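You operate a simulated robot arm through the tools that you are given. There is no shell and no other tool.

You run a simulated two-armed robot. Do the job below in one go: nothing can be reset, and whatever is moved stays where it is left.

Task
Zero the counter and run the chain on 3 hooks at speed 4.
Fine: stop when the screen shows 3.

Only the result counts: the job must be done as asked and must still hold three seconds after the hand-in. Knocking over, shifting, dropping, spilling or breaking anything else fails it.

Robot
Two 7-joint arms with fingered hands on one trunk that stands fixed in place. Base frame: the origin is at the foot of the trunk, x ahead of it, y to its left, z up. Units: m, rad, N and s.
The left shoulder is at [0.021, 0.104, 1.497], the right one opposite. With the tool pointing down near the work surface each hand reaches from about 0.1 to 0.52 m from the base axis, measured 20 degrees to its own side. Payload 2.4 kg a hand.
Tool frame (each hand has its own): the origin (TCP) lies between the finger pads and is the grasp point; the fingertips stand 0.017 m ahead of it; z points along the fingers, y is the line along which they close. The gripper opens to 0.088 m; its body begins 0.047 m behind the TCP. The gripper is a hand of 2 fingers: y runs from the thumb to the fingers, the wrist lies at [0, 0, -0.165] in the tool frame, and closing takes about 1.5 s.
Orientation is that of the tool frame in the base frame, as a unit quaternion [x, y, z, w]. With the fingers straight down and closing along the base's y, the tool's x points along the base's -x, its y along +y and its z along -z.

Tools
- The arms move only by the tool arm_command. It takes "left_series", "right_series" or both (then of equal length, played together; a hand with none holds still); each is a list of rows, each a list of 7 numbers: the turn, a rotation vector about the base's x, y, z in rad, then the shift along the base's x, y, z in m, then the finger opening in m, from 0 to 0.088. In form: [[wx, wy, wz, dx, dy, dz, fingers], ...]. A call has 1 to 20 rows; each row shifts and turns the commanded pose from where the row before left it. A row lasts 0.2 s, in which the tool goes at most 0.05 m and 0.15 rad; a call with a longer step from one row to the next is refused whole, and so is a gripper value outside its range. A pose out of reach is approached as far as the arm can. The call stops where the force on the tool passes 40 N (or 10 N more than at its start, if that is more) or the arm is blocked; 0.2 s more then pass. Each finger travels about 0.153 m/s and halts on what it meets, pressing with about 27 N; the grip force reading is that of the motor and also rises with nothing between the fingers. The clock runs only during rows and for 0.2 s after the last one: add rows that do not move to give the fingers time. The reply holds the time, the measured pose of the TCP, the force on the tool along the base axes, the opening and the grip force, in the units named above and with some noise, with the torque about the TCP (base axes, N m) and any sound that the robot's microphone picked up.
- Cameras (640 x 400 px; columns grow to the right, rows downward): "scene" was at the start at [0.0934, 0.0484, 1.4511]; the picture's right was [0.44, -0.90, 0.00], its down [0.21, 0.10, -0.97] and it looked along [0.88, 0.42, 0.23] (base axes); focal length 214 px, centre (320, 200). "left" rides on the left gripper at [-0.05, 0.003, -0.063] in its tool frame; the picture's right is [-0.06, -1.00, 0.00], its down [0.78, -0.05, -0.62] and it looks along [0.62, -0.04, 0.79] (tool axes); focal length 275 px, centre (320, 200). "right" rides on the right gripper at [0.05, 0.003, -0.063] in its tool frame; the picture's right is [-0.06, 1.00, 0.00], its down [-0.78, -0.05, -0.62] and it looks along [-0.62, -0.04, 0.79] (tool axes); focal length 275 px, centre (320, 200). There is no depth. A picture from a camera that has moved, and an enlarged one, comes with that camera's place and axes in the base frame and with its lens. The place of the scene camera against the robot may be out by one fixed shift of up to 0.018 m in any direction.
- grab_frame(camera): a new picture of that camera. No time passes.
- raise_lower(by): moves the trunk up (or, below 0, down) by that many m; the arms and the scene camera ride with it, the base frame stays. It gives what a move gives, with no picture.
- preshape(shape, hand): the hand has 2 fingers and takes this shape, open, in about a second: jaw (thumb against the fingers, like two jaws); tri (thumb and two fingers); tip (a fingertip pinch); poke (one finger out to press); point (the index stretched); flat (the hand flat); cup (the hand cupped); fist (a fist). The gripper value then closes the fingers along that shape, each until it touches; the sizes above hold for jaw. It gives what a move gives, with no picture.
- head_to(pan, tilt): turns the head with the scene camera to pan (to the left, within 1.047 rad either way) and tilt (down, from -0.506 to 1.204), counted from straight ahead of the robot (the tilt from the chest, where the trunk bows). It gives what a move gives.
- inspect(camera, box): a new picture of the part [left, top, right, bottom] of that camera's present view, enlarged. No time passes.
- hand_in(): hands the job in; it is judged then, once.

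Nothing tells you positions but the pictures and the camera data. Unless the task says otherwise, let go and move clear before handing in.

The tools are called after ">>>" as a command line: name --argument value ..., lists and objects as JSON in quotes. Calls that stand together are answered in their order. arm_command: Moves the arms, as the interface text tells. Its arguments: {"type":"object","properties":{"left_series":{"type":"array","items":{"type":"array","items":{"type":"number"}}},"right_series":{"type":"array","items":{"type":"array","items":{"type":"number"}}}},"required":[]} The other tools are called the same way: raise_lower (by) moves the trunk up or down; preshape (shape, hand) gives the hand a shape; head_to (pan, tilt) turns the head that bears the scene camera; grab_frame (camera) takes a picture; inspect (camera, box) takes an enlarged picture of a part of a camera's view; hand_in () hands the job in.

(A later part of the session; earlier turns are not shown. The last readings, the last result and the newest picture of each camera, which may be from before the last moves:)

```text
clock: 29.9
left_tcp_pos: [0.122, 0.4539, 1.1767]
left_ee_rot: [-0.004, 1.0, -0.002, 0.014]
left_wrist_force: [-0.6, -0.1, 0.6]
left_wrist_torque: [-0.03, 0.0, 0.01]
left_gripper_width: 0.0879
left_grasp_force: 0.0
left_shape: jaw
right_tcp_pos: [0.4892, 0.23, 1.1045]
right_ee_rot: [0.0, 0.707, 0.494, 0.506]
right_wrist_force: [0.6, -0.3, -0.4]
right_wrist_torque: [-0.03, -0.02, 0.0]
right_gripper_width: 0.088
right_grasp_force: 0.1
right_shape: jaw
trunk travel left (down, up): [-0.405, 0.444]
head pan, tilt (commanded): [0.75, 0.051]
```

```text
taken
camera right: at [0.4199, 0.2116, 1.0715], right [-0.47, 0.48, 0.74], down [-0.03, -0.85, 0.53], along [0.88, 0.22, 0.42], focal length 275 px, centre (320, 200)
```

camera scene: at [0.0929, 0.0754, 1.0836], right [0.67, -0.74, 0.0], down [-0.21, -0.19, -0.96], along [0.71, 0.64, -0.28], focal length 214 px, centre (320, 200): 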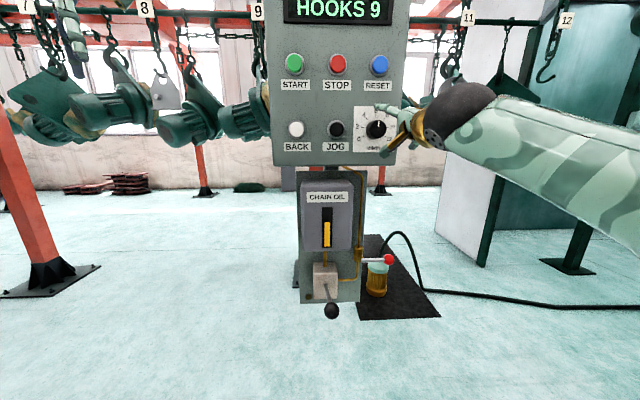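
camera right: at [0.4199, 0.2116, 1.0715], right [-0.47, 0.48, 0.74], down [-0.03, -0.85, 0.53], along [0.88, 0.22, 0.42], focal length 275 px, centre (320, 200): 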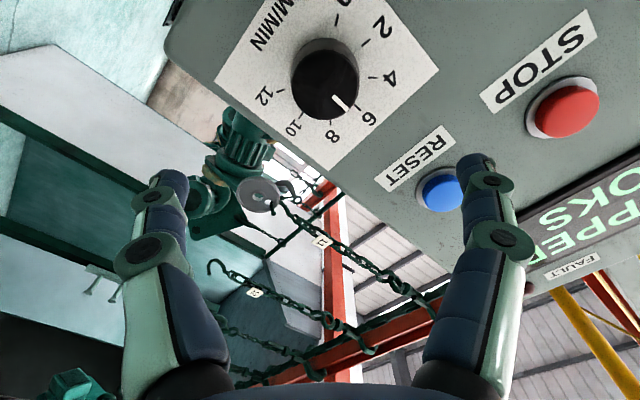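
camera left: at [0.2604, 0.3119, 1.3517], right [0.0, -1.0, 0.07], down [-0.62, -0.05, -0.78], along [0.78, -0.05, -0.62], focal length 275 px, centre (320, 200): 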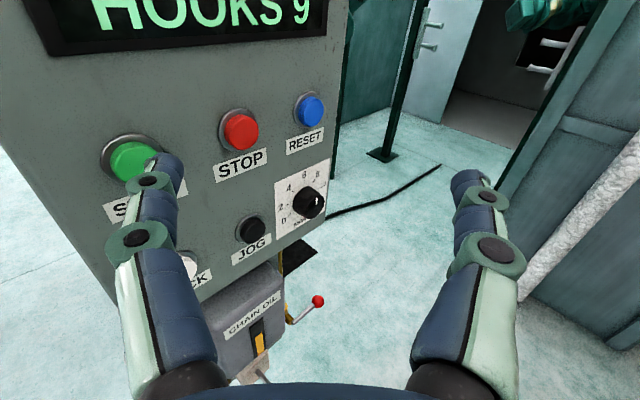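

The right arm reaches easily: the tool is at [0.489, 0.230, 1.105] facing the panel, and its camera sees the knob with the pointer a bit past 6. I'll enlarge to fix the knob's place and pointer angle.

>>> inspect --camera "right" --box '[230, 0, 430, 160]'

>>> inspect --camera "scene" --box '[330, 80, 450, 170]'

>>> inspect --camera "right" --box '[380, 60, 640, 240]'

```text
2.50 times, centred on (330, 80) of right
camera zoom: at [0.4199, 0.2116, 1.0715], right [-0.47, 0.48, 0.74], down [-0.03, -0.85, 0.53], along [0.88, 0.22, 0.42], focal length 688 px, centre (295, 500)
```

zoom: 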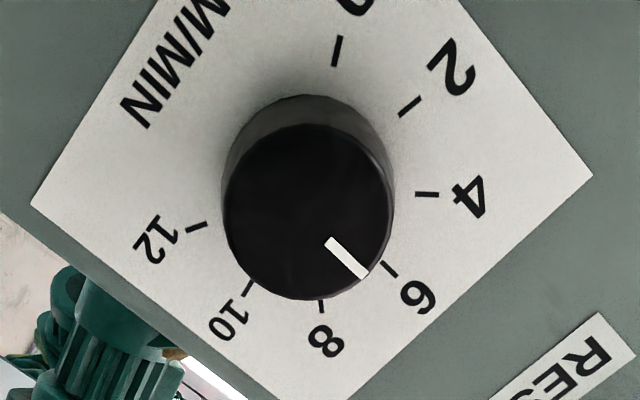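

```text
4.44 times, centred on (390, 125) of scene
camera zoom: at [0.0929, 0.0754, 1.0836], right [0.67, -0.74, 0.0], down [-0.21, -0.19, -0.96], along [0.71, 0.64, -0.28], focal length 953 px, centre (9, 533)
```

zoom: 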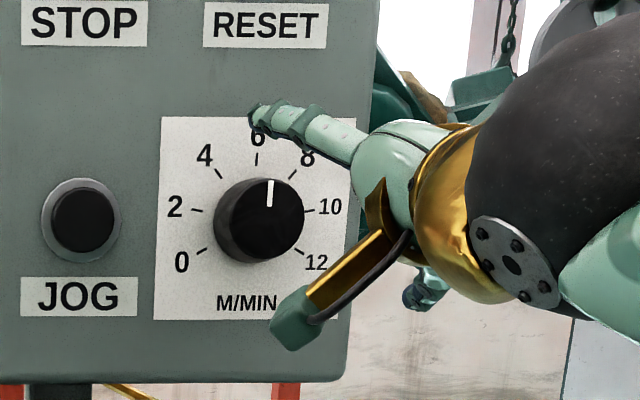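

```text
2.22 times, centred on (510, 150) of right
camera zoom: at [0.4199, 0.2116, 1.0715], right [-0.47, 0.48, 0.74], down [-0.03, -0.85, 0.53], along [0.88, 0.22, 0.42], focal length 612 px, centre (-102, 311)
```

zoom: 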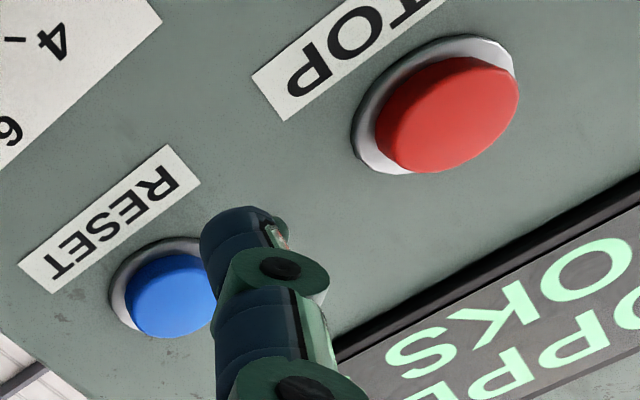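

The ticks fit a dial with 20° per unit, 6 straight up, 0 and 12 at ∓120°; the pointer stands at 6.0, so speed 4 means 40° counter-clockwise. Knob axis: about 0.091 m right of the STOP column, z≈1.105, diameter ≈38 mm. I'll pre-roll the hand clockwise and centre it on the knob axis.

>>> arm_command --right_series '[[0.0834, 0.0816, 0, -0.0018, 0.0019, 0.0005, 0.07], [0.0834, 0.0816, 0, 0, 0, 0, 0.07], [0.0834, 0.0816, 0, 0, 0, 0, 0.07], [0, 0, 0, 0, 0, 0, 0.07], [0, 0, 0, 0, 0, 0, 0.07]]'

>>> grab_frame --camera "right"

>>> inspect --camera "scene" --box '[330, 80, 450, 170]'

```text
clock: 31.1
left_tcp_pos: [0.1219, 0.4543, 1.1757]
left_ee_rot: [-0.004, 1.0, -0.002, 0.013]
left_wrist_force: [-0.2, -1.1, 0.6]
left_wrist_torque: [0.03, 0.02, 0.03]
left_gripper_width: 0.0881
left_grasp_force: 0.2
left_shape: jaw
right_tcp_pos: [0.4881, 0.2313, 1.1038]
right_ee_rot: [0.123, 0.696, 0.576, 0.411]
right_wrist_force: [-0.2, -0.4, 0.2]
right_wrist_torque: [-0.03, 0.0, 0.02]
right_gripper_width: 0.07
right_grasp_force: 0.1
right_shape: jaw
trunk travel left (down, up): [-0.405, 0.444]
head pan, tilt (commanded): [0.75, 0.051]
```

```text
taken
camera right: at [0.4108, 0.2193, 1.0857], right [-0.26, 0.27, 0.93], down [0.07, -0.95, 0.29], along [0.96, 0.14, 0.23], focal length 275 px, centre (320, 200)
```

right: 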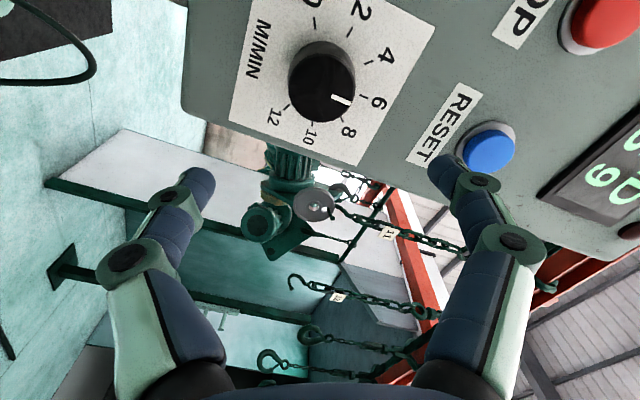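

```text
4.44 times, centred on (390, 125) of scene
camera zoom: at [0.0927, 0.0756, 1.0837], right [0.67, -0.74, 0.0], down [-0.2, -0.19, -0.96], along [0.71, 0.65, -0.28], focal length 953 px, centre (9, 533)
```

zoom: 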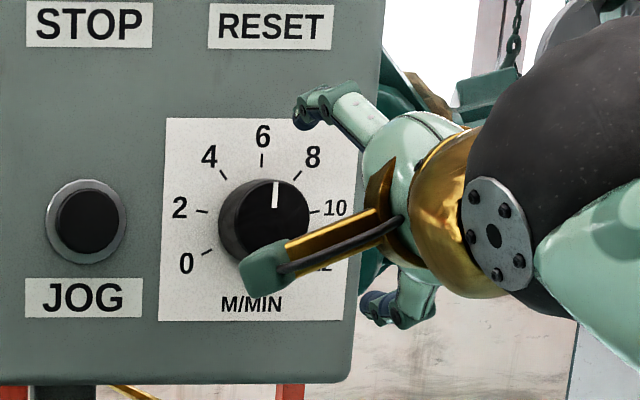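

The hand is centred on the knob axis within about a millimetre, and the open fingers straddle it. I'll advance 0.07 m toward the knob and look again.

>>> arm_command --right_series '[[0, 0, 0, 0.0122, 0.0126, 0, 0.07], [0, 0, 0, 0.0125, 0.0122, 0, 0.07], [0, 0, 0, 0.0125, 0.0122, 0, 0.07], [0, 0, 0, 0.0125, 0.0122, 0, 0.07], [0, 0, 0, 0, 0, 0, 0.07]]'

>>> grab_frame --camera "right"

>>> inspect --camera "scene" --box '[330, 80, 450, 170]'

```text
clock: 32.3
left_tcp_pos: [0.1229, 0.4547, 1.1772]
left_ee_rot: [-0.005, 1.0, -0.002, 0.014]
left_wrist_force: [-0.5, 0.3, -0.7]
left_wrist_torque: [0.0, 0.02, -0.04]
left_gripper_width: 0.0879
left_grasp_force: 0.1
left_shape: jaw
right_tcp_pos: [0.5266, 0.2814, 1.1024]
right_ee_rot: [0.12, 0.7, 0.575, 0.407]
right_wrist_force: [0.1, 0.3, 0.2]
right_wrist_torque: [-0.01, 0.0, -0.03]
right_gripper_width: 0.0701
right_grasp_force: 0.1
right_shape: jaw
right hand out of reach, approached as far as the arm can: row 4
trunk travel left (down, up): [-0.405, 0.444]
head pan, tilt (commanded): [0.75, 0.051]
```

```text
taken
camera right: at [0.4503, 0.2688, 1.0828], right [-0.26, 0.27, 0.93], down [0.08, -0.95, 0.3], along [0.96, 0.15, 0.23], focal length 275 px, centre (320, 200)
```

right: 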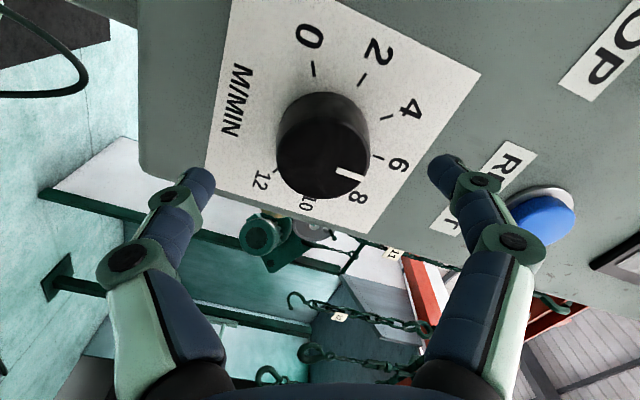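

```text
4.44 times, centred on (390, 125) of scene
camera zoom: at [0.0925, 0.0759, 1.0838], right [0.68, -0.74, 0.0], down [-0.2, -0.19, -0.96], along [0.71, 0.65, -0.27], focal length 953 px, centre (9, 533)
```

zoom: 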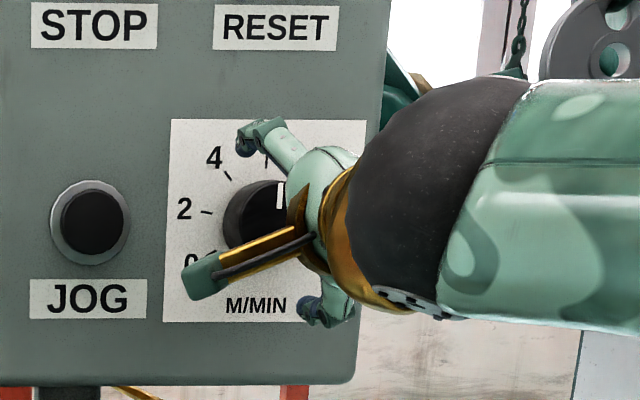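

The right arm reports its reach limit at [0.527, 0.281, 1.102], about 3–4 cm short of gripping the knob, with nothing touched. I'll probe what is limiting it with small moves that stay clear of the knob.

>>> arm_command --right_series '[[0, 0, 0, 0.005, 0.005, 0, 0.07], [0, 0, 0, 0.005, 0.005, 0, 0.07], [0, 0, 0, 0, 0, 0, 0.07]]'

>>> arm_command --right_series '[[0, 0, 0, 0.01, 0, 0, 0.07], [0, 0, 0, 0, 0, 0, 0.07]]'

>>> arm_command --right_series '[[0, 0, 0, 0, 0, 0.02, 0.07], [0, 0, 0, 0, 0, 0, 0.07]]'

>>> grab_frame --camera "scene"

```text
clock: 33.1
left_tcp_pos: [0.1218, 0.4544, 1.1771]
left_ee_rot: [-0.004, 1.0, -0.002, 0.015]
left_wrist_force: [0.7, 0.9, -0.7]
left_wrist_torque: [0.01, 0.01, 0.02]
left_gripper_width: 0.0879
left_grasp_force: 0.1
left_shape: jaw
right_tcp_pos: [0.531, 0.2821, 1.1003]
right_ee_rot: [0.122, 0.698, 0.575, 0.409]
right_wrist_force: [0.6, -0.6, -0.1]
right_wrist_torque: [0.0, 0.01, -0.01]
right_gripper_width: 0.0703
right_grasp_force: 0.1
right_shape: jaw
right hand out of reach, approached as far as the arm can: row 1, 2
trunk travel left (down, up): [-0.405, 0.444]
head pan, tilt (commanded): [0.75, 0.051]
```

```text
clock: 33.7
left_tcp_pos: [0.122, 0.4535, 1.176]
left_ee_rot: [-0.004, 1.0, -0.001, 0.014]
left_wrist_force: [-0.6, -0.5, 0.6]
left_wrist_torque: [-0.01, -0.02, -0.02]
left_gripper_width: 0.088
left_grasp_force: 0.1
left_shape: jaw
right_tcp_pos: [0.5464, 0.2701, 1.1006]
right_ee_rot: [0.123, 0.696, 0.575, 0.411]
right_wrist_force: [-0.4, -0.2, -0.1]
right_wrist_torque: [0.01, -0.02, -0.01]
right_gripper_width: 0.0701
right_grasp_force: 0.1
right_shape: jaw
right hand out of reach, approached as far as the arm can: row 1
trunk travel left (down, up): [-0.405, 0.444]
head pan, tilt (commanded): [0.75, 0.051]
```

```text
clock: 34.3
left_tcp_pos: [0.1211, 0.454, 1.1768]
left_ee_rot: [-0.004, 1.0, -0.003, 0.014]
left_wrist_force: [-0.4, 1.0, -0.7]
left_wrist_torque: [0.0, -0.02, -0.01]
left_gripper_width: 0.088
left_grasp_force: 0.0
left_shape: jaw
right_tcp_pos: [0.5457, 0.2708, 1.1205]
right_ee_rot: [0.123, 0.696, 0.575, 0.412]
right_wrist_force: [0.0, -0.4, -0.1]
right_wrist_torque: [-0.03, -0.01, 0.02]
right_gripper_width: 0.07
right_grasp_force: 0.0
right_shape: jaw
trunk travel left (down, up): [-0.405, 0.444]
head pan, tilt (commanded): [0.75, 0.051]
```

```text
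taken
camera scene: at [0.0921, 0.0763, 1.0839], right [0.68, -0.73, 0.0], down [-0.2, -0.19, -0.96], along [0.71, 0.65, -0.27], focal length 214 px, centre (320, 200)
```

scene: 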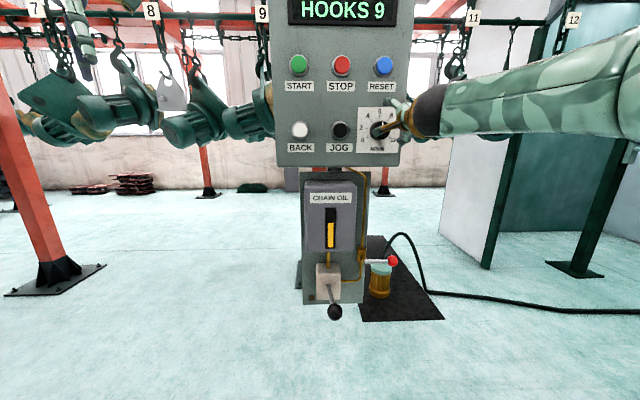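

The right arm is nearly at full stretch and about 2 cm short. The camera's heading changed earlier as the left hand moved, so the trunk may turn with the left arm; I'll draw the left hand slightly back and watch whether the trunk turns and gives the right arm more reach.

>>> arm_command --left_series '[[0, 0, 0, -0.025, 0.005, 0, 0.088], [0, 0, 0, -0.025, 0.005, 0, 0.088], [0, 0, 0, -0.025, 0.005, 0, 0.088], [0, 0, 0, 0, 0, 0, 0.088]]'

>>> grab_frame --camera "scene"

```text
clock: 35.3
left_tcp_pos: [0.0486, 0.4705, 1.1772]
left_ee_rot: [-0.004, 1.0, -0.002, 0.014]
left_wrist_force: [0.1, 0.2, -1.9]
left_wrist_torque: [0.0, 0.04, -0.03]
left_gripper_width: 0.0879
left_grasp_force: 0.1
left_shape: jaw
right_tcp_pos: [0.5466, 0.2694, 1.12]
right_ee_rot: [0.123, 0.696, 0.575, 0.411]
right_wrist_force: [0.6, 0.2, -0.5]
right_wrist_torque: [0.0, -0.02, 0.0]
right_gripper_width: 0.0701
right_grasp_force: 0.0
right_shape: jaw
trunk travel left (down, up): [-0.405, 0.444]
head pan, tilt (commanded): [0.75, 0.051]
```

```text
taken
camera scene: at [0.0967, 0.0708, 1.0831], right [0.62, -0.78, 0.0], down [-0.22, -0.17, -0.96], along [0.75, 0.6, -0.28], focal length 214 px, centre (320, 200)
```

scene: 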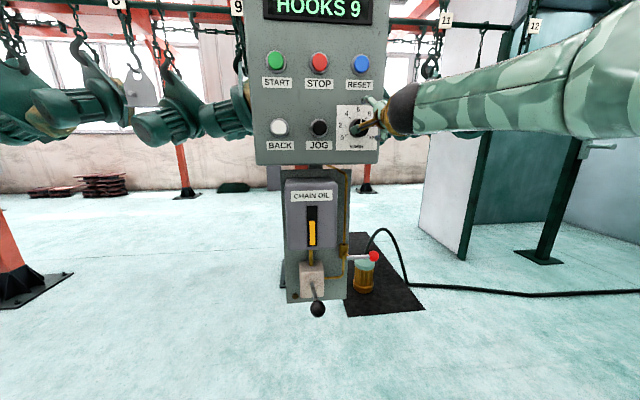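

The trunk does turn with the left hand. Now I'll try the right hand toward a spot just in front of the knob on its axis, and see whether reach has improved.

>>> arm_command --right_series '[[0, 0, 0, -0.001, 0.0057, -0.0055, 0.07], [0, 0, 0, -0.001, 0.0057, -0.0055, 0.07], [0, 0, 0, -0.001, 0.0057, -0.005, 0.07], [0, 0, 0, 0, 0, 0, 0.07]]'

>>> grab_frame --camera "scene"

```text
clock: 36.3
left_tcp_pos: [0.0485, 0.4705, 1.1767]
left_ee_rot: [-0.004, 1.0, -0.002, 0.014]
left_wrist_force: [0.1, -0.2, 0.1]
left_wrist_torque: [-0.04, 0.03, -0.01]
left_gripper_width: 0.0879
left_grasp_force: 0.0
left_shape: jaw
right_tcp_pos: [0.5456, 0.2752, 1.116]
right_ee_rot: [0.123, 0.697, 0.574, 0.412]
right_wrist_force: [0.3, 0.4, 0.0]
right_wrist_torque: [-0.01, 0.02, -0.03]
right_gripper_width: 0.07
right_grasp_force: 0.0
right_shape: jaw
right hand out of reach, approached as far as the arm can: row 2, 3
trunk travel left (down, up): [-0.405, 0.444]
head pan, tilt (commanded): [0.75, 0.051]
```

```text
taken
camera scene: at [0.0964, 0.0713, 1.0831], right [0.63, -0.78, 0.0], down [-0.22, -0.18, -0.96], along [0.75, 0.6, -0.28], focal length 214 px, centre (320, 200)
```

scene: 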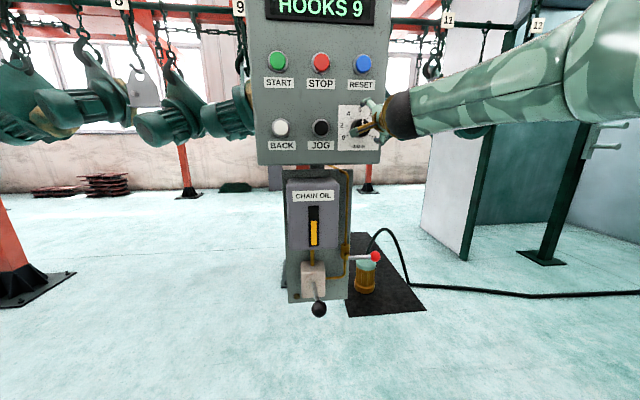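

The reach limit is a fixed 0.489 m from shoulder to wrist: the right arm cannot do this panel, but the left arm can if it works stretched rather than folded. I'll withdraw the right hand to its own side along the way it came.

>>> arm_command --right_series '[[-0.0834, -0.0816, 0, -0.0143, -0.014, 0, 0.07], [-0.0834, -0.0816, 0, -0.0143, -0.014, 0, 0.07], [-0.0834, -0.0816, 0, -0.0143, -0.014, 0, 0.07], [-0.0998, 0.1021, 0, -0.0248, -0.0375, 0.0022, 0.07], [-0.0998, 0.1021, 0, -0.0248, -0.0375, 0.0022, 0.07], [-0.0998, 0.1021, 0, -0.0248, -0.0375, 0.0022, 0.07], [-0.0998, 0.1021, 0, -0.0248, -0.0375, 0.0022, 0.07], [-0.0998, 0.1021, 0, -0.0248, -0.0375, 0.0022, 0.07], [-0.0998, 0.1021, 0, -0.0248, -0.0375, 0.0022, 0.07], [-0.0998, 0.1021, 0, -0.0248, -0.0375, 0.0022, 0.07], [-0.0998, 0.1021, 0, -0.0248, -0.0375, 0.0022, 0.07], [-0.0998, 0.1021, 0, -0.0248, -0.0375, 0.0022, 0.07], [-0.0998, 0.1021, 0, -0.0248, -0.0375, 0.0022, 0.07], [-0.0998, 0.1021, 0, -0.0248, -0.0375, 0.0022, 0.07], [0, 0, 0, 0, 0, 0, 0.07]]'

>>> raise_lower --by 0.123

>>> arm_command --left_series '[[0, 0, 0, 0.042, -0.02, -0.01, 0.088], [0, 0, 0, 0.042, -0.02, -0.01, 0.088], [0, 0, 0, 0.042, -0.02, -0.01, 0.088], [0, 0, 0, 0.042, -0.02, -0.01, 0.088], [0, 0, 0, 0.042, -0.02, -0.01, 0.088], [0, 0, 0, 0.042, -0.02, -0.01, 0.088], [0, 0, 0, 0, 0, 0, 0.088]]'

>>> grab_frame --camera "scene"

```text
clock: 39.5
left_tcp_pos: [0.0495, 0.4694, 1.1774]
left_ee_rot: [-0.004, 1.0, -0.002, 0.014]
left_wrist_force: [-0.3, 0.1, 0.4]
left_wrist_torque: [0.0, 0.01, -0.01]
left_gripper_width: 0.0877
left_grasp_force: 0.0
left_shape: jaw
right_tcp_pos: [0.2242, -0.1792, 1.1432]
right_ee_rot: [0.0, 1.0, -0.001, -0.001]
right_wrist_force: [0.8, -0.7, -0.6]
right_wrist_torque: [0.0, 0.0, 0.01]
right_gripper_width: 0.0702
right_grasp_force: 0.0
right_shape: jaw
trunk travel left (down, up): [-0.405, 0.444]
head pan, tilt (commanded): [0.75, 0.051]
```

```text
clock: 41.1
left_tcp_pos: [0.0484, 0.4674, 1.2995]
left_ee_rot: [-0.003, 1.0, -0.002, 0.014]
left_wrist_force: [0.4, 0.2, 0.2]
left_wrist_torque: [0.01, -0.03, -0.01]
left_gripper_width: 0.088
left_grasp_force: 0.0
left_shape: jaw
right_tcp_pos: [0.2301, -0.1805, 1.2625]
right_ee_rot: [0.0, 1.0, 0.0, -0.001]
right_wrist_force: [-0.4, -0.1, -1.1]
right_wrist_torque: [0.01, -0.02, -0.04]
right_gripper_width: 0.0703
right_grasp_force: 0.0
right_shape: jaw
trunk travel left (down, up): [-0.528, 0.321]
head pan, tilt (commanded): [0.75, 0.051]
```

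```text
clock: 42.7
left_tcp_pos: [0.2996, 0.3511, 1.2426]
left_ee_rot: [-0.004, 1.0, -0.002, 0.016]
left_wrist_force: [0.6, 0.4, 0.3]
left_wrist_torque: [-0.01, 0.0, 0.04]
left_gripper_width: 0.0878
left_grasp_force: 0.0
left_shape: jaw
right_tcp_pos: [0.2283, -0.1795, 1.2632]
right_ee_rot: [-0.002, 1.0, -0.001, 0.0]
right_wrist_force: [0.3, 0.6, -0.4]
right_wrist_torque: [-0.03, -0.01, 0.0]
right_gripper_width: 0.0701
right_grasp_force: 0.0
right_shape: jaw
trunk travel left (down, up): [-0.528, 0.321]
head pan, tilt (commanded): [0.75, 0.051]
```

```text
taken
camera scene: at [0.0596, 0.0981, 1.2146], right [0.91, -0.42, 0.0], down [-0.08, -0.18, -0.98], along [0.41, 0.89, -0.2], focal length 214 px, centre (320, 200)
```

scene: 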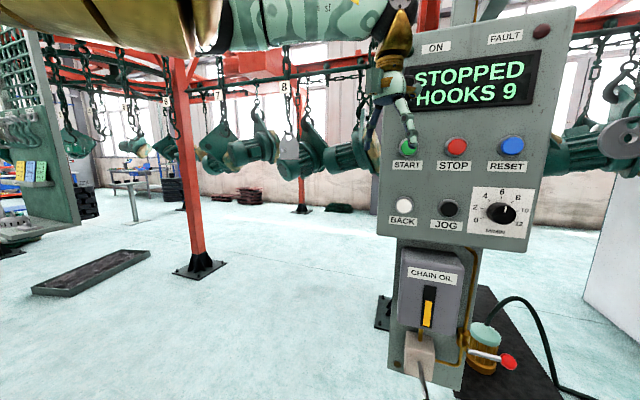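

The left hand is at [0.30, 0.35, 1.24], tool down, clear of the panel. Next I bring it to the right and down so the wrist is well extended in front of the panel.

>>> arm_command --left_series '[[0, 0, 0, 0.0143, -0.0301, -0.0315, 0.088], [0, 0, 0, 0.0143, -0.0301, -0.0315, 0.088], [0, 0, 0, 0.0143, -0.0301, -0.0315, 0.088], [0, 0, 0, 0.0143, -0.0301, -0.0315, 0.088], [0, 0, 0, 0.0143, -0.0301, -0.0315, 0.088], [0, 0, 0, 0.0143, -0.0301, -0.0315, 0.088], [0, 0, 0, 0.0143, -0.0301, -0.0315, 0.088], [0, 0, 0, 0, 0, 0, 0.088]]'

>>> head_to --pan 0.7 --tilt 0.15

>>> grab_frame --camera "scene"

```text
clock: 44.5
left_tcp_pos: [0.3864, 0.16, 1.0426]
left_ee_rot: [-0.004, 1.0, -0.002, 0.014]
left_wrist_force: [0.1, 0.2, -0.2]
left_wrist_torque: [0.01, -0.01, 0.02]
left_gripper_width: 0.0879
left_grasp_force: 0.1
left_shape: jaw
left hand out of reach, approached as far as the arm can: row 7
right_tcp_pos: [0.2303, -0.1796, 1.2619]
right_ee_rot: [-0.001, 1.0, 0.0, 0.0]
right_wrist_force: [0.1, -0.3, -0.4]
right_wrist_torque: [0.01, -0.01, 0.01]
right_gripper_width: 0.0701
right_grasp_force: 0.1
right_shape: jaw
trunk travel left (down, up): [-0.528, 0.321]
head pan, tilt (commanded): [0.75, 0.051]
```

```text
clock: 45.1
left_tcp_pos: [0.3867, 0.1609, 1.0408]
left_ee_rot: [-0.004, 1.0, -0.003, 0.015]
left_wrist_force: [0.6, -0.8, 0.4]
left_wrist_torque: [0.0, -0.02, -0.02]
left_gripper_width: 0.0878
left_grasp_force: 0.0
left_shape: jaw
right_tcp_pos: [0.2295, -0.178, 1.2624]
right_ee_rot: [-0.001, 1.0, 0.0, 0.0]
right_wrist_force: [-1.0, 0.9, -0.2]
right_wrist_torque: [-0.04, 0.02, -0.01]
right_gripper_width: 0.0701
right_grasp_force: 0.0
right_shape: jaw
trunk travel left (down, up): [-0.528, 0.321]
head pan, tilt (commanded): [0.7, 0.15]
```

```text
taken
camera scene: at [0.0739, 0.0898, 1.2119], right [0.83, -0.56, 0.0], down [-0.13, -0.19, -0.97], along [0.55, 0.8, -0.23], focal length 214 px, centre (320, 200)
```

scene: 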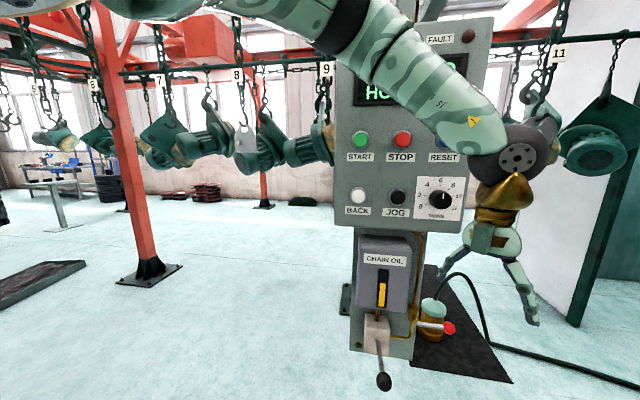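

The left arm now comes in from an elbow held up and to the left, and something other than stretch limits it, likely a wrist joint. I'll test how freely the hand can roll about its own axis here, well clear of everything.

>>> arm_command --left_series '[[0, 0, 0.14, -0.005, 0, 0.01, 0.088], [0, 0, 0.14, 0, 0, 0, 0.088], [0, 0, 0.14, 0, 0, 0, 0.088], [0, 0, 0.14, 0, 0, 0, 0.088], [0, 0, 0.14, 0, 0, 0, 0.088], [0, 0, 0.14, 0, 0, 0, 0.088], [0, 0, 0, 0, 0, 0, 0.088]]'

>>> grab_frame --camera "scene"

```text
clock: 46.7
left_tcp_pos: [0.3798, 0.1576, 1.0513]
left_ee_rot: [-0.412, 0.911, 0.005, 0.015]
left_wrist_force: [-0.2, -0.3, -0.6]
left_wrist_torque: [0.0, 0.0, -0.01]
left_gripper_width: 0.088
left_grasp_force: 0.0
left_shape: jaw
right_tcp_pos: [0.2302, -0.18, 1.263]
right_ee_rot: [-0.001, 1.0, 0.001, 0.0]
right_wrist_force: [-1.5, -0.3, -0.6]
right_wrist_torque: [0.0, 0.01, 0.0]
right_gripper_width: 0.0704
right_grasp_force: 0.1
right_shape: jaw
trunk travel left (down, up): [-0.528, 0.321]
head pan, tilt (commanded): [0.7, 0.15]
```

```text
taken
camera scene: at [0.0761, 0.0882, 1.2113], right [0.81, -0.59, 0.0], down [-0.14, -0.19, -0.97], along [0.57, 0.79, -0.24], focal length 214 px, centre (320, 200)
```

scene: 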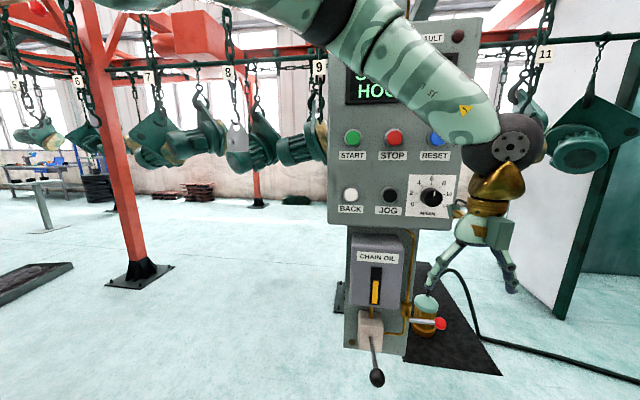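

The hand rolls freely, and now its finger line is already parallel to the panel. I'll tip it up toward the panel about the wrist, in two stages, staying more than 6 cm off the controls.

>>> arm_command --left_series '[[0.0998, -0.1021, 0, 0.0168, 0.0164, 0.0017, 0.088], [0.0998, -0.1021, 0, 0.0164, 0.0161, 0.005, 0.088], [0.0998, -0.1021, 0, 0.0158, 0.0154, 0.0082, 0.088], [0.0998, -0.1021, 0, 0.0148, 0.0145, 0.0113, 0.088], [0.0998, -0.1021, 0, 0.0135, 0.0132, 0.0141, 0.088], [0.0998, -0.1021, 0, 0.0119, 0.0116, 0.0166, 0.088], [0, 0, 0, 0, 0, 0, 0.088]]'

>>> grab_frame --camera "scene"

>>> grab_frame --camera "left"

```text
clock: 48.3
left_tcp_pos: [0.4677, 0.245, 1.1077]
left_ee_rot: [-0.371, 0.823, 0.147, 0.404]
left_wrist_force: [0.2, -0.5, -0.3]
left_wrist_torque: [0.0, -0.01, 0.0]
left_gripper_width: 0.0876
left_grasp_force: 0.1
left_shape: jaw
right_tcp_pos: [0.2286, -0.1791, 1.2619]
right_ee_rot: [-0.001, 1.0, 0.0, 0.0]
right_wrist_force: [0.6, 0.2, -0.6]
right_wrist_torque: [-0.02, 0.01, 0.01]
right_gripper_width: 0.0698
right_grasp_force: 0.0
right_shape: jaw
trunk travel left (down, up): [-0.528, 0.321]
head pan, tilt (commanded): [0.7, 0.15]
```

```text
taken
camera scene: at [0.0767, 0.0878, 1.2112], right [0.8, -0.59, 0.0], down [-0.14, -0.19, -0.97], along [0.58, 0.78, -0.24], focal length 214 px, centre (320, 200)
```

scene: 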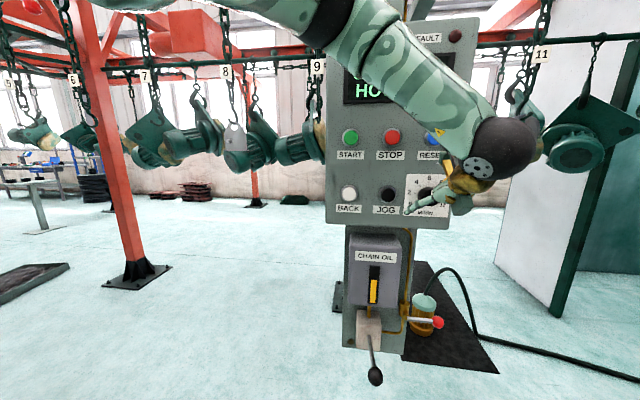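

```text
taken
camera left: at [0.4495, 0.2372, 1.1866], right [0.75, -0.65, 0.11], down [-0.62, -0.75, -0.21], along [0.22, 0.09, -0.97], focal length 275 px, centre (320, 200)
```

left: 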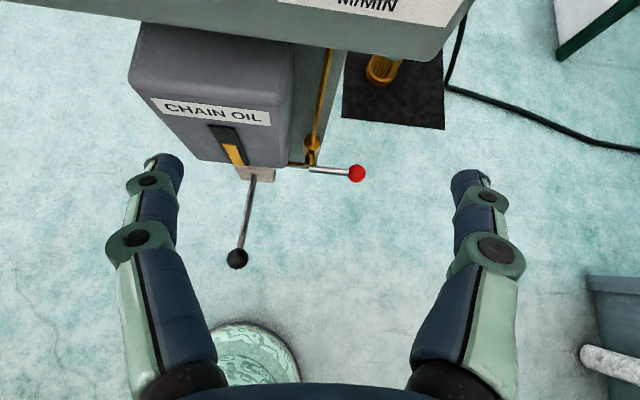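

No limit this time. I'll finish the tip-up so the hand faces the panel squarely.

>>> arm_command --left_series '[[0.0998, -0.1021, 0, 0.003, 0.003, 0.012, 0.088], [0.0998, -0.1021, 0, 0.003, 0.003, 0.012, 0.088], [0.0998, -0.1021, 0, 0.002, 0.002, 0.01, 0.088], [0.0998, -0.1021, 0, 0.001, 0.001, 0.01, 0.088], [0.0998, -0.1021, 0, 0, 0, 0.01, 0.088], [0, 0, 0, 0, 0, 0, 0.088]]'

>>> grab_frame --camera "scene"

>>> grab_frame --camera "left"

```text
clock: 49.7
left_tcp_pos: [0.4622, 0.2767, 1.1869]
left_ee_rot: [-0.285, 0.635, 0.245, 0.675]
left_wrist_force: [-0.5, 0.6, -0.1]
left_wrist_torque: [0.0, 0.0, 0.0]
left_gripper_width: 0.0879
left_grasp_force: 0.0
left_shape: jaw
left hand out of reach, approached as far as the arm can: row 2, 3, 4, 5
right_tcp_pos: [0.2302, -0.1789, 1.2612]
right_ee_rot: [-0.001, 1.0, 0.0, 0.0]
right_wrist_force: [0.0, -0.2, -0.1]
right_wrist_torque: [0.02, -0.01, 0.01]
right_gripper_width: 0.0701
right_grasp_force: 0.1
right_shape: jaw
trunk travel left (down, up): [-0.528, 0.321]
head pan, tilt (commanded): [0.7, 0.15]
```

```text
taken
camera scene: at [0.0771, 0.0875, 1.2111], right [0.8, -0.6, 0.0], down [-0.14, -0.19, -0.97], along [0.58, 0.78, -0.24], focal length 214 px, centre (320, 200)
```

scene: 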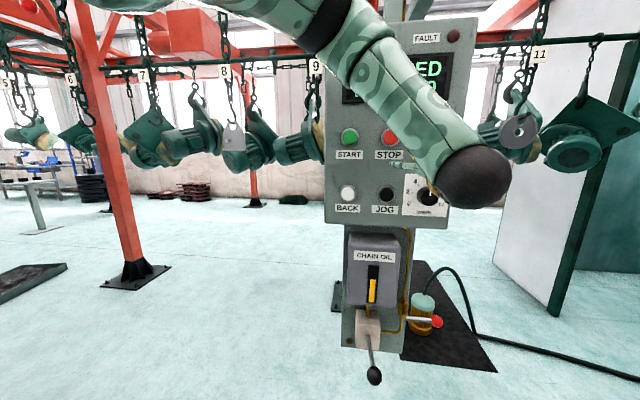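

```text
taken
camera left: at [0.4102, 0.2353, 1.2354], right [0.69, -0.71, 0.14], down [-0.35, -0.49, -0.8], along [0.63, 0.5, -0.59], focal length 275 px, centre (320, 200)
```

left: 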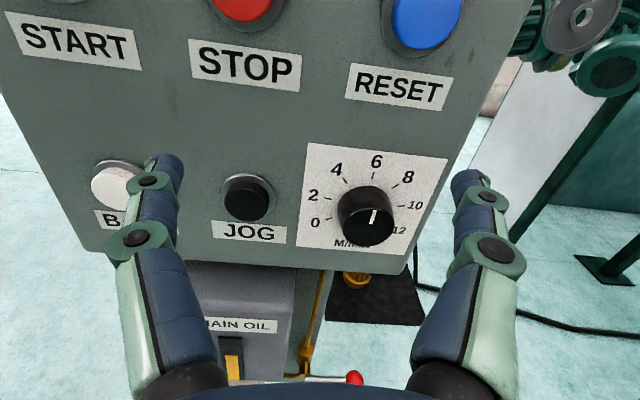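

The hand now faces the panel (heading within a degree or two), at about 0.10 m stand-off and left/above the knob. I'll slide it right and down to be in front of the knob.

>>> arm_command --left_series '[[0, 0, 0, 0.0113, -0.0029, -0.0166, 0.07], [0, 0, 0, 0.0113, -0.0029, -0.0166, 0.07], [0, 0, 0, 0.0113, -0.0029, -0.0166, 0.07], [0, 0, 0, 0.0113, -0.0029, -0.0166, 0.07], [0, 0, 0, 0.0113, -0.0029, -0.0166, 0.07], [0, 0, 0, 0, 0, 0, 0.07]]'

>>> grab_frame --camera "left"

```text
clock: 51.1
left_tcp_pos: [0.4757, 0.3001, 1.1779]
left_ee_rot: [-0.285, 0.636, 0.246, 0.673]
left_wrist_force: [0.5, -0.3, -0.1]
left_wrist_torque: [0.02, -0.01, -0.03]
left_gripper_width: 0.07
left_grasp_force: 0.0
left_shape: jaw
left hand out of reach, approached as far as the arm can: row 1, 2, 3, 4, 5
right_tcp_pos: [0.2296, -0.1793, 1.2624]
right_ee_rot: [-0.001, 1.0, 0.0, 0.0]
right_wrist_force: [-0.4, -0.1, 0.0]
right_wrist_torque: [0.0, -0.01, -0.01]
right_gripper_width: 0.07
right_grasp_force: 0.1
right_shape: jaw
trunk travel left (down, up): [-0.528, 0.321]
head pan, tilt (commanded): [0.7, 0.15]
```

```text
taken
camera left: at [0.4234, 0.2588, 1.2258], right [0.69, -0.71, 0.14], down [-0.35, -0.49, -0.8], along [0.63, 0.5, -0.59], focal length 275 px, centre (320, 200)
```

left: 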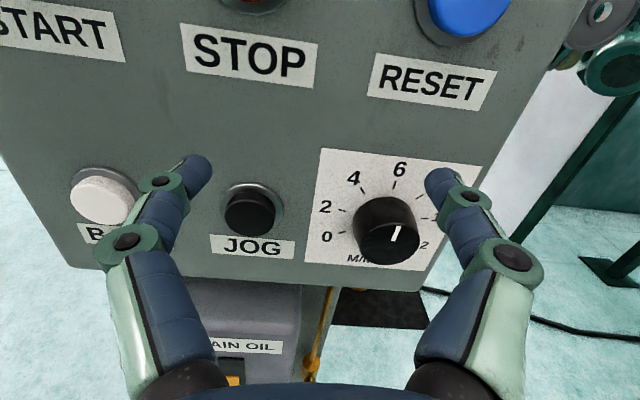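

The hand faces the panel but cannot go down-right with that heading because the wrist bend is at its limit. I'll ease the heading to the right while moving out to a more stretched position right of the knob, then turn back toward the panel from there.

>>> arm_command --left_series '[[0, 0, -0.133, 0.01, -0.02, -0.008, 0.07], [0, 0, -0.133, 0.01, -0.02, -0.008, 0.07], [0, 0, -0.133, 0.015, -0.02, -0.01, 0.07], [0, 0, 0, 0.012, -0.01, -0.01, 0.07], [0, 0, 0, 0.012, -0.01, -0.01, 0.07], [0, 0, 0, 0.012, -0.01, -0.01, 0.07], [0, 0, 0, 0.012, -0.005, -0.01, 0.07], [0, 0, 0, 0.012, -0.005, -0.01, 0.07], [0, 0, 0, 0, 0, 0, 0.07]]'

>>> grab_frame --camera "scene"

>>> grab_frame --camera "left"

```text
clock: 53.1
left_tcp_pos: [0.5191, 0.234, 1.2386]
left_ee_rot: [-0.218, 0.68, 0.165, 0.681]
left_wrist_force: [0.1, 0.0, 0.6]
left_wrist_torque: [-0.02, -0.02, -0.01]
left_gripper_width: 0.0702
left_grasp_force: 0.1
left_shape: jaw
left hand out of reach, approached as far as the arm can: row 1, 2, 3, 5, 6, 7, 8
right_tcp_pos: [0.2294, -0.1799, 1.2616]
right_ee_rot: [0.0, 1.0, 0.001, 0.0]
right_wrist_force: [0.2, -0.1, -0.6]
right_wrist_torque: [0.01, 0.0, 0.02]
right_gripper_width: 0.0701
right_grasp_force: 0.0
right_shape: jaw
trunk travel left (down, up): [-0.528, 0.321]
head pan, tilt (commanded): [0.7, 0.15]
```

```text
taken
camera scene: at [0.0826, 0.0831, 1.2091], right [0.75, -0.66, 0.0], down [-0.17, -0.19, -0.97], along [0.63, 0.73, -0.26], focal length 214 px, centre (320, 200)
```

scene: 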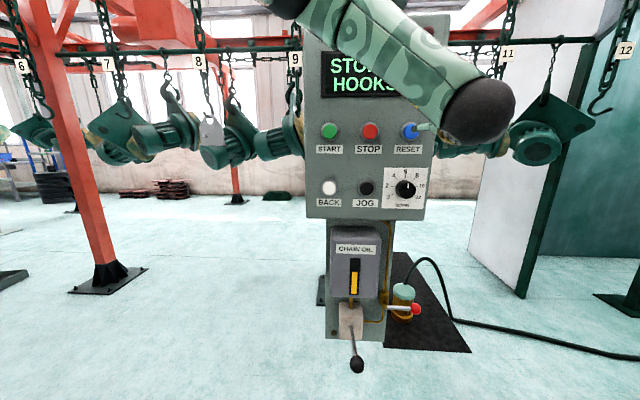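

```text
taken
camera left: at [0.4609, 0.207, 1.2903], right [0.52, -0.84, 0.14], down [-0.49, -0.42, -0.77], along [0.7, 0.33, -0.63], focal length 275 px, centre (320, 200)
```

left: 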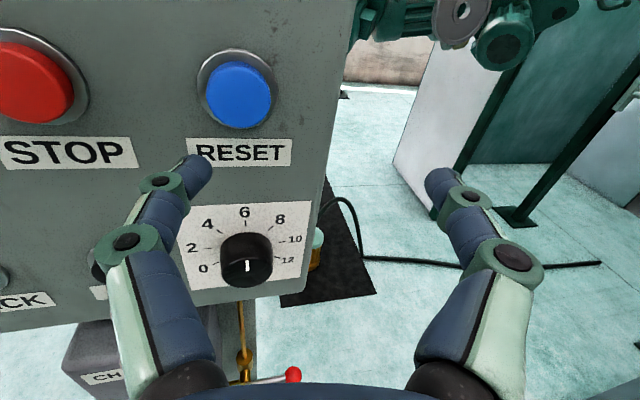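

The arm prefers the hand nearly level with the shoulder. So I'll use the trunk for height instead; first I test turning squarely to the panel here, in front of RESET, with the tips still about 4 cm off.

>>> arm_command --left_series '[[0, 0, 0.075, 0.002, 0.012, 0, 0.07], [0, 0, 0.075, 0.002, 0.012, 0, 0.07], [0, 0, 0.075, 0.002, 0.011, 0, 0.07], [0, 0, 0, 0, 0, 0, 0.07]]'

>>> grab_frame --camera "left"

```text
clock: 54.1
left_tcp_pos: [0.5241, 0.2676, 1.2374]
left_ee_rot: [-0.291, 0.649, 0.239, 0.661]
left_wrist_force: [-0.1, 0.4, 0.1]
left_wrist_torque: [-0.01, 0.03, 0.0]
left_gripper_width: 0.0705
left_grasp_force: 0.1
left_shape: jaw
right_tcp_pos: [0.2302, -0.1785, 1.2633]
right_ee_rot: [-0.002, 1.0, 0.0, 0.0]
right_wrist_force: [0.4, 0.7, 0.4]
right_wrist_torque: [0.03, -0.02, -0.01]
right_gripper_width: 0.0703
right_grasp_force: 0.1
right_shape: jaw
trunk travel left (down, up): [-0.528, 0.321]
head pan, tilt (commanded): [0.7, 0.15]
```

```text
taken
camera left: at [0.4728, 0.2289, 1.2888], right [0.69, -0.71, 0.14], down [-0.38, -0.51, -0.77], along [0.62, 0.48, -0.62], focal length 275 px, centre (320, 200)
```

left: 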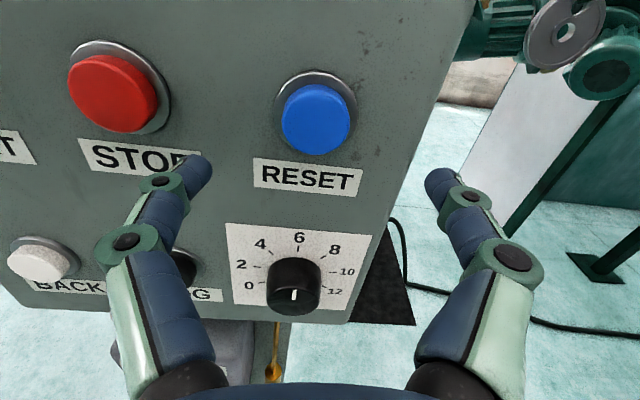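

It works here: square to the panel in front of RESET with no limit. Now I lower the trunk 0.133 m so the same arm pose faces the knob, and then pre-roll the hand clockwise.

>>> raise_lower --by -0.133

>>> arm_command --left_series '[[0.1001, 0.0979, 0, 0, 0, 0, 0.07], [0.1001, 0.0979, 0, 0, 0, 0, 0.07], [0.1001, 0.0979, 0, 0, 0, 0, 0.07], [0.1001, 0.0979, 0, 0, 0, 0, 0.07], [0.1001, 0.0979, 0, 0, 0, 0, 0.07], [0, 0, 0, 0, 0, 0, 0.07]]'

>>> grab_frame --camera "left"

>>> grab_frame --camera "scene"

```text
clock: 55.7
left_tcp_pos: [0.5233, 0.2677, 1.1047]
left_ee_rot: [-0.291, 0.649, 0.24, 0.661]
left_wrist_force: [-0.2, -0.3, -0.1]
left_wrist_torque: [-0.02, 0.01, -0.01]
left_gripper_width: 0.0699
left_grasp_force: 0.0
left_shape: jaw
right_tcp_pos: [0.2301, -0.1789, 1.1285]
right_ee_rot: [-0.001, 1.0, -0.001, 0.0]
right_wrist_force: [-0.3, 1.3, -0.3]
right_wrist_torque: [-0.01, 0.01, 0.01]
right_gripper_width: 0.0702
right_grasp_force: 0.1
right_shape: jaw
trunk travel left (down, up): [-0.395, 0.454]
head pan, tilt (commanded): [0.7, 0.15]
```

```text
clock: 57.1
left_tcp_pos: [0.5227, 0.2675, 1.1045]
left_ee_rot: [-0.054, 0.709, 0.455, 0.536]
left_wrist_force: [0.4, 0.7, -0.1]
left_wrist_torque: [-0.01, -0.03, -0.02]
left_gripper_width: 0.0701
left_grasp_force: 0.1
left_shape: jaw
right_tcp_pos: [0.2301, -0.1797, 1.1293]
right_ee_rot: [-0.001, 1.0, 0.0, 0.001]
right_wrist_force: [-0.1, 0.7, -0.2]
right_wrist_torque: [0.0, 0.02, 0.02]
right_gripper_width: 0.0704
right_grasp_force: 0.1
right_shape: jaw
trunk travel left (down, up): [-0.395, 0.454]
head pan, tilt (commanded): [0.7, 0.15]
```

```text
taken
camera left: at [0.4951, 0.204, 1.1489], right [0.59, -0.61, -0.54], down [-0.74, -0.14, -0.66], along [0.32, 0.78, -0.53], focal length 275 px, centre (320, 200)
```

left: 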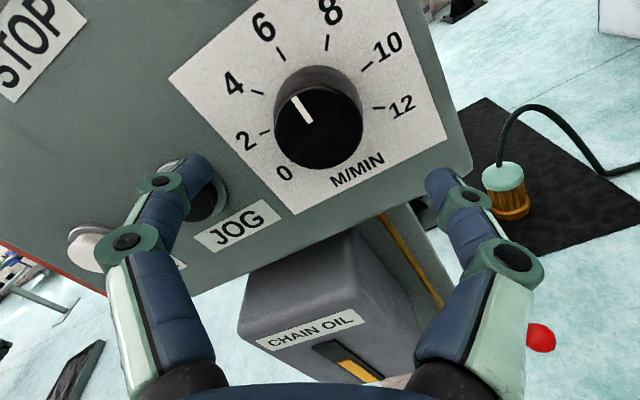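

```text
taken
camera scene: at [0.0908, 0.0779, 1.0749], right [0.7, -0.72, 0.0], down [-0.19, -0.18, -0.96], along [0.69, 0.67, -0.26], focal length 214 px, centre (320, 200)
```

scene: 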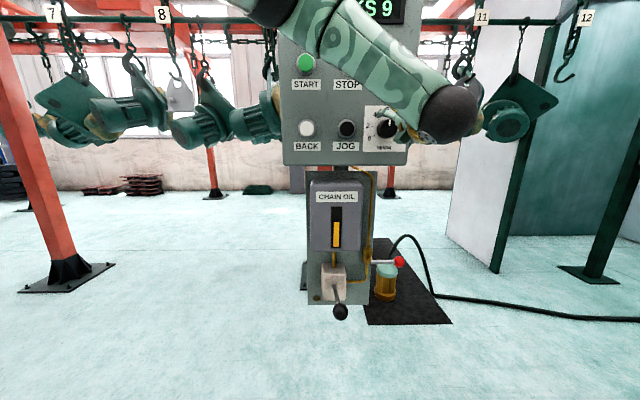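

The hand is centred on the knob axis (e≈0.090, z≈1.104) with the fingers open around it. I advance until the tips just straddle the knob front, then check.

>>> arm_command --left_series '[[0, 0, 0, 0.0064, 0.0063, 0, 0.07], [0, 0, 0, 0.0064, 0.0063, 0, 0.07], [0, 0, 0, 0.0064, 0.0063, 0, 0.07], [0, 0, 0, 0.0064, 0.0063, 0, 0.07], [0, 0, 0, 0, 0, 0, 0.07]]'

>>> grab_frame --camera "left"

>>> inspect --camera "scene" --box '[340, 70, 480, 170]'

```text
clock: 58.3
left_tcp_pos: [0.5503, 0.2933, 1.1041]
left_ee_rot: [-0.052, 0.71, 0.453, 0.536]
left_wrist_force: [-0.2, 1.0, 0.6]
left_wrist_torque: [-0.01, 0.0, 0.04]
left_gripper_width: 0.07
left_grasp_force: 0.0
left_shape: jaw
right_tcp_pos: [0.2307, -0.1794, 1.1295]
right_ee_rot: [0.0, 1.0, 0.0, 0.0]
right_wrist_force: [-0.4, 0.5, 0.4]
right_wrist_torque: [0.0, -0.01, -0.03]
right_gripper_width: 0.0701
right_grasp_force: 0.1
right_shape: jaw
trunk travel left (down, up): [-0.395, 0.454]
head pan, tilt (commanded): [0.7, 0.15]
```

```text
taken
camera left: at [0.5229, 0.2304, 1.148], right [0.59, -0.61, -0.53], down [-0.74, -0.14, -0.66], along [0.32, 0.78, -0.53], focal length 275 px, centre (320, 200)
```

left: 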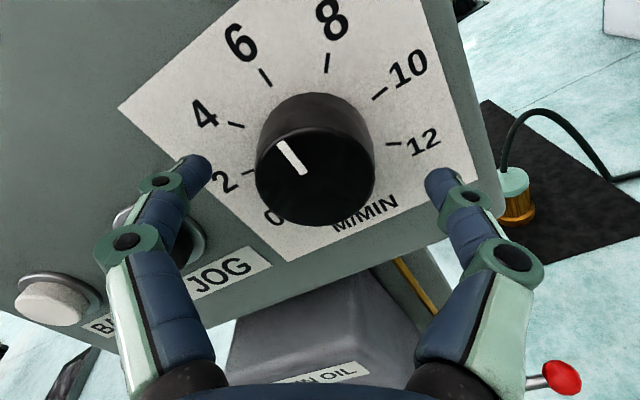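

```text
4.00 times, centred on (410, 120) of scene
camera zoom: at [0.0903, 0.0784, 1.0751], right [0.7, -0.71, 0.0], down [-0.19, -0.18, -0.97], along [0.69, 0.68, -0.26], focal length 858 px, centre (-40, 520)
```

zoom: 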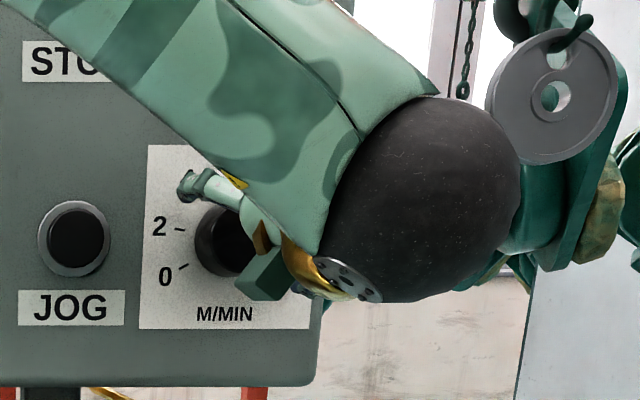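

The tips now straddle the knob front and the hand is centred within 2 mm. I'll go in 7 mm more and close on the knob.

>>> arm_command --left_series '[[0, 0, 0, 0.002, 0.003, 0.0005, 0.07], [0, 0, 0, 0.002, 0.003, 0.0005, 0.07], [0, 0, 0, 0, 0, 0, 0.05], [0, 0, 0, 0, 0, 0, 0.045], [0, 0, 0, 0, 0, 0, 0.03], [0, 0, 0, 0, 0, 0, 0.02], [0, 0, 0, 0, 0, 0, 0.02], [0, 0, 0, 0, 0, 0, 0.02], [0, 0, 0, 0, 0, 0, 0.02], [0, 0, 0, 0, 0, 0, 0.02]]'

>>> grab_frame --camera "left"

```text
clock: 60.5
left_tcp_pos: [0.554, 0.3013, 1.1059]
left_ee_rot: [-0.055, 0.709, 0.454, 0.537]
left_wrist_force: [0.1, -0.7, -1.2]
left_wrist_torque: [-0.01, 0.03, -0.02]
left_gripper_width: 0.0322
left_grasp_force: 26.8
left_shape: jaw
right_tcp_pos: [0.2304, -0.1802, 1.1292]
right_ee_rot: [0.0, 1.0, 0.0, 0.0]
right_wrist_force: [0.2, -0.5, 0.4]
right_wrist_torque: [0.0, -0.02, 0.0]
right_gripper_width: 0.0702
right_grasp_force: 0.0
right_shape: jaw
trunk travel left (down, up): [-0.395, 0.454]
head pan, tilt (commanded): [0.7, 0.15]
```

```text
taken
camera left: at [0.5267, 0.2368, 1.1501], right [0.59, -0.61, -0.53], down [-0.74, -0.14, -0.66], along [0.32, 0.78, -0.53], focal length 275 px, centre (320, 200)
```

left: 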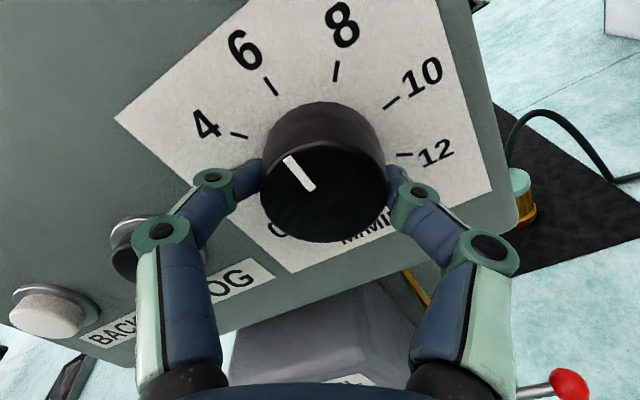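

The knob is held (opening 32 mm, 27 N) and the hand axis matches the knob axis within a millimetre. Now I turn it 40° counter-clockwise.

>>> arm_command --left_series '[[-0.0501, -0.0489, 0, 0, 0, 0, 0.02], [-0.0501, -0.0489, 0, 0, 0, 0, 0.02], [-0.0501, -0.0489, 0, 0, 0, 0, 0.02], [-0.0501, -0.0489, 0, 0, 0, 0, 0.02], [-0.0501, -0.0489, 0, 0, 0, 0, 0.02], [-0.0501, -0.0489, 0, 0, 0, 0, 0.02], [-0.0501, -0.0489, 0, 0, 0, 0, 0.02], [-0.0501, -0.0489, 0, 0, 0, 0, 0.02], [-0.0501, -0.0489, 0, 0, 0, 0, 0.02], [-0.0501, -0.0489, 0, 0, 0, 0, 0.02], [0, 0, 0, 0, 0, 0, 0.02]]'

>>> grab_frame --camera "left"

>>> inspect --camera "left" --box '[180, 60, 460, 260]'

```text
clock: 62.9
left_tcp_pos: [0.5522, 0.2991, 1.1046]
left_ee_rot: [-0.291, 0.65, 0.238, 0.661]
left_wrist_force: [2.5, 7.0, 0.9]
left_wrist_torque: [-0.02, -0.03, 0.03]
left_gripper_width: 0.0321
left_grasp_force: 26.9
left_shape: jaw
right_tcp_pos: [0.2302, -0.1788, 1.1289]
right_ee_rot: [-0.001, 1.0, 0.0, 0.0]
right_wrist_force: [0.7, -0.2, 0.1]
right_wrist_torque: [0.04, -0.02, 0.0]
right_gripper_width: 0.0701
right_grasp_force: 0.1
right_shape: jaw
trunk travel left (down, up): [-0.395, 0.454]
head pan, tilt (commanded): [0.7, 0.15]
```

```text
taken
camera left: at [0.5021, 0.2607, 1.1568], right [0.69, -0.71, 0.14], down [-0.38, -0.52, -0.77], along [0.62, 0.48, -0.62], focal length 275 px, centre (320, 200)
```

left: 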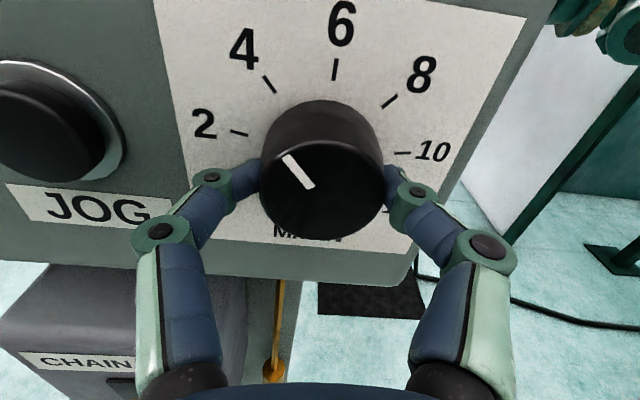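

```text
2.00 times, centred on (320, 160) of left
camera zoom: at [0.5021, 0.2607, 1.1568], right [0.69, -0.71, 0.14], down [-0.38, -0.52, -0.77], along [0.62, 0.48, -0.62], focal length 551 px, centre (320, 280)
```

zoom: 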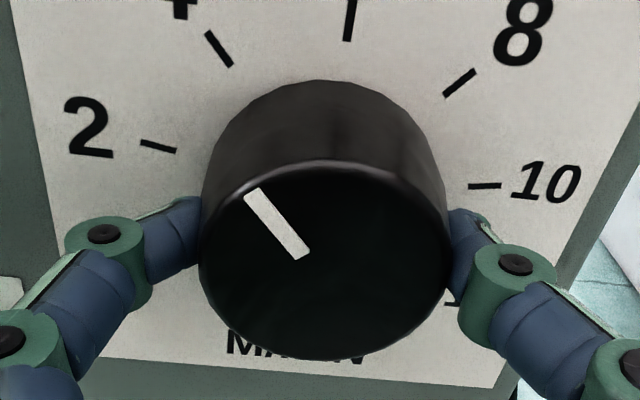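

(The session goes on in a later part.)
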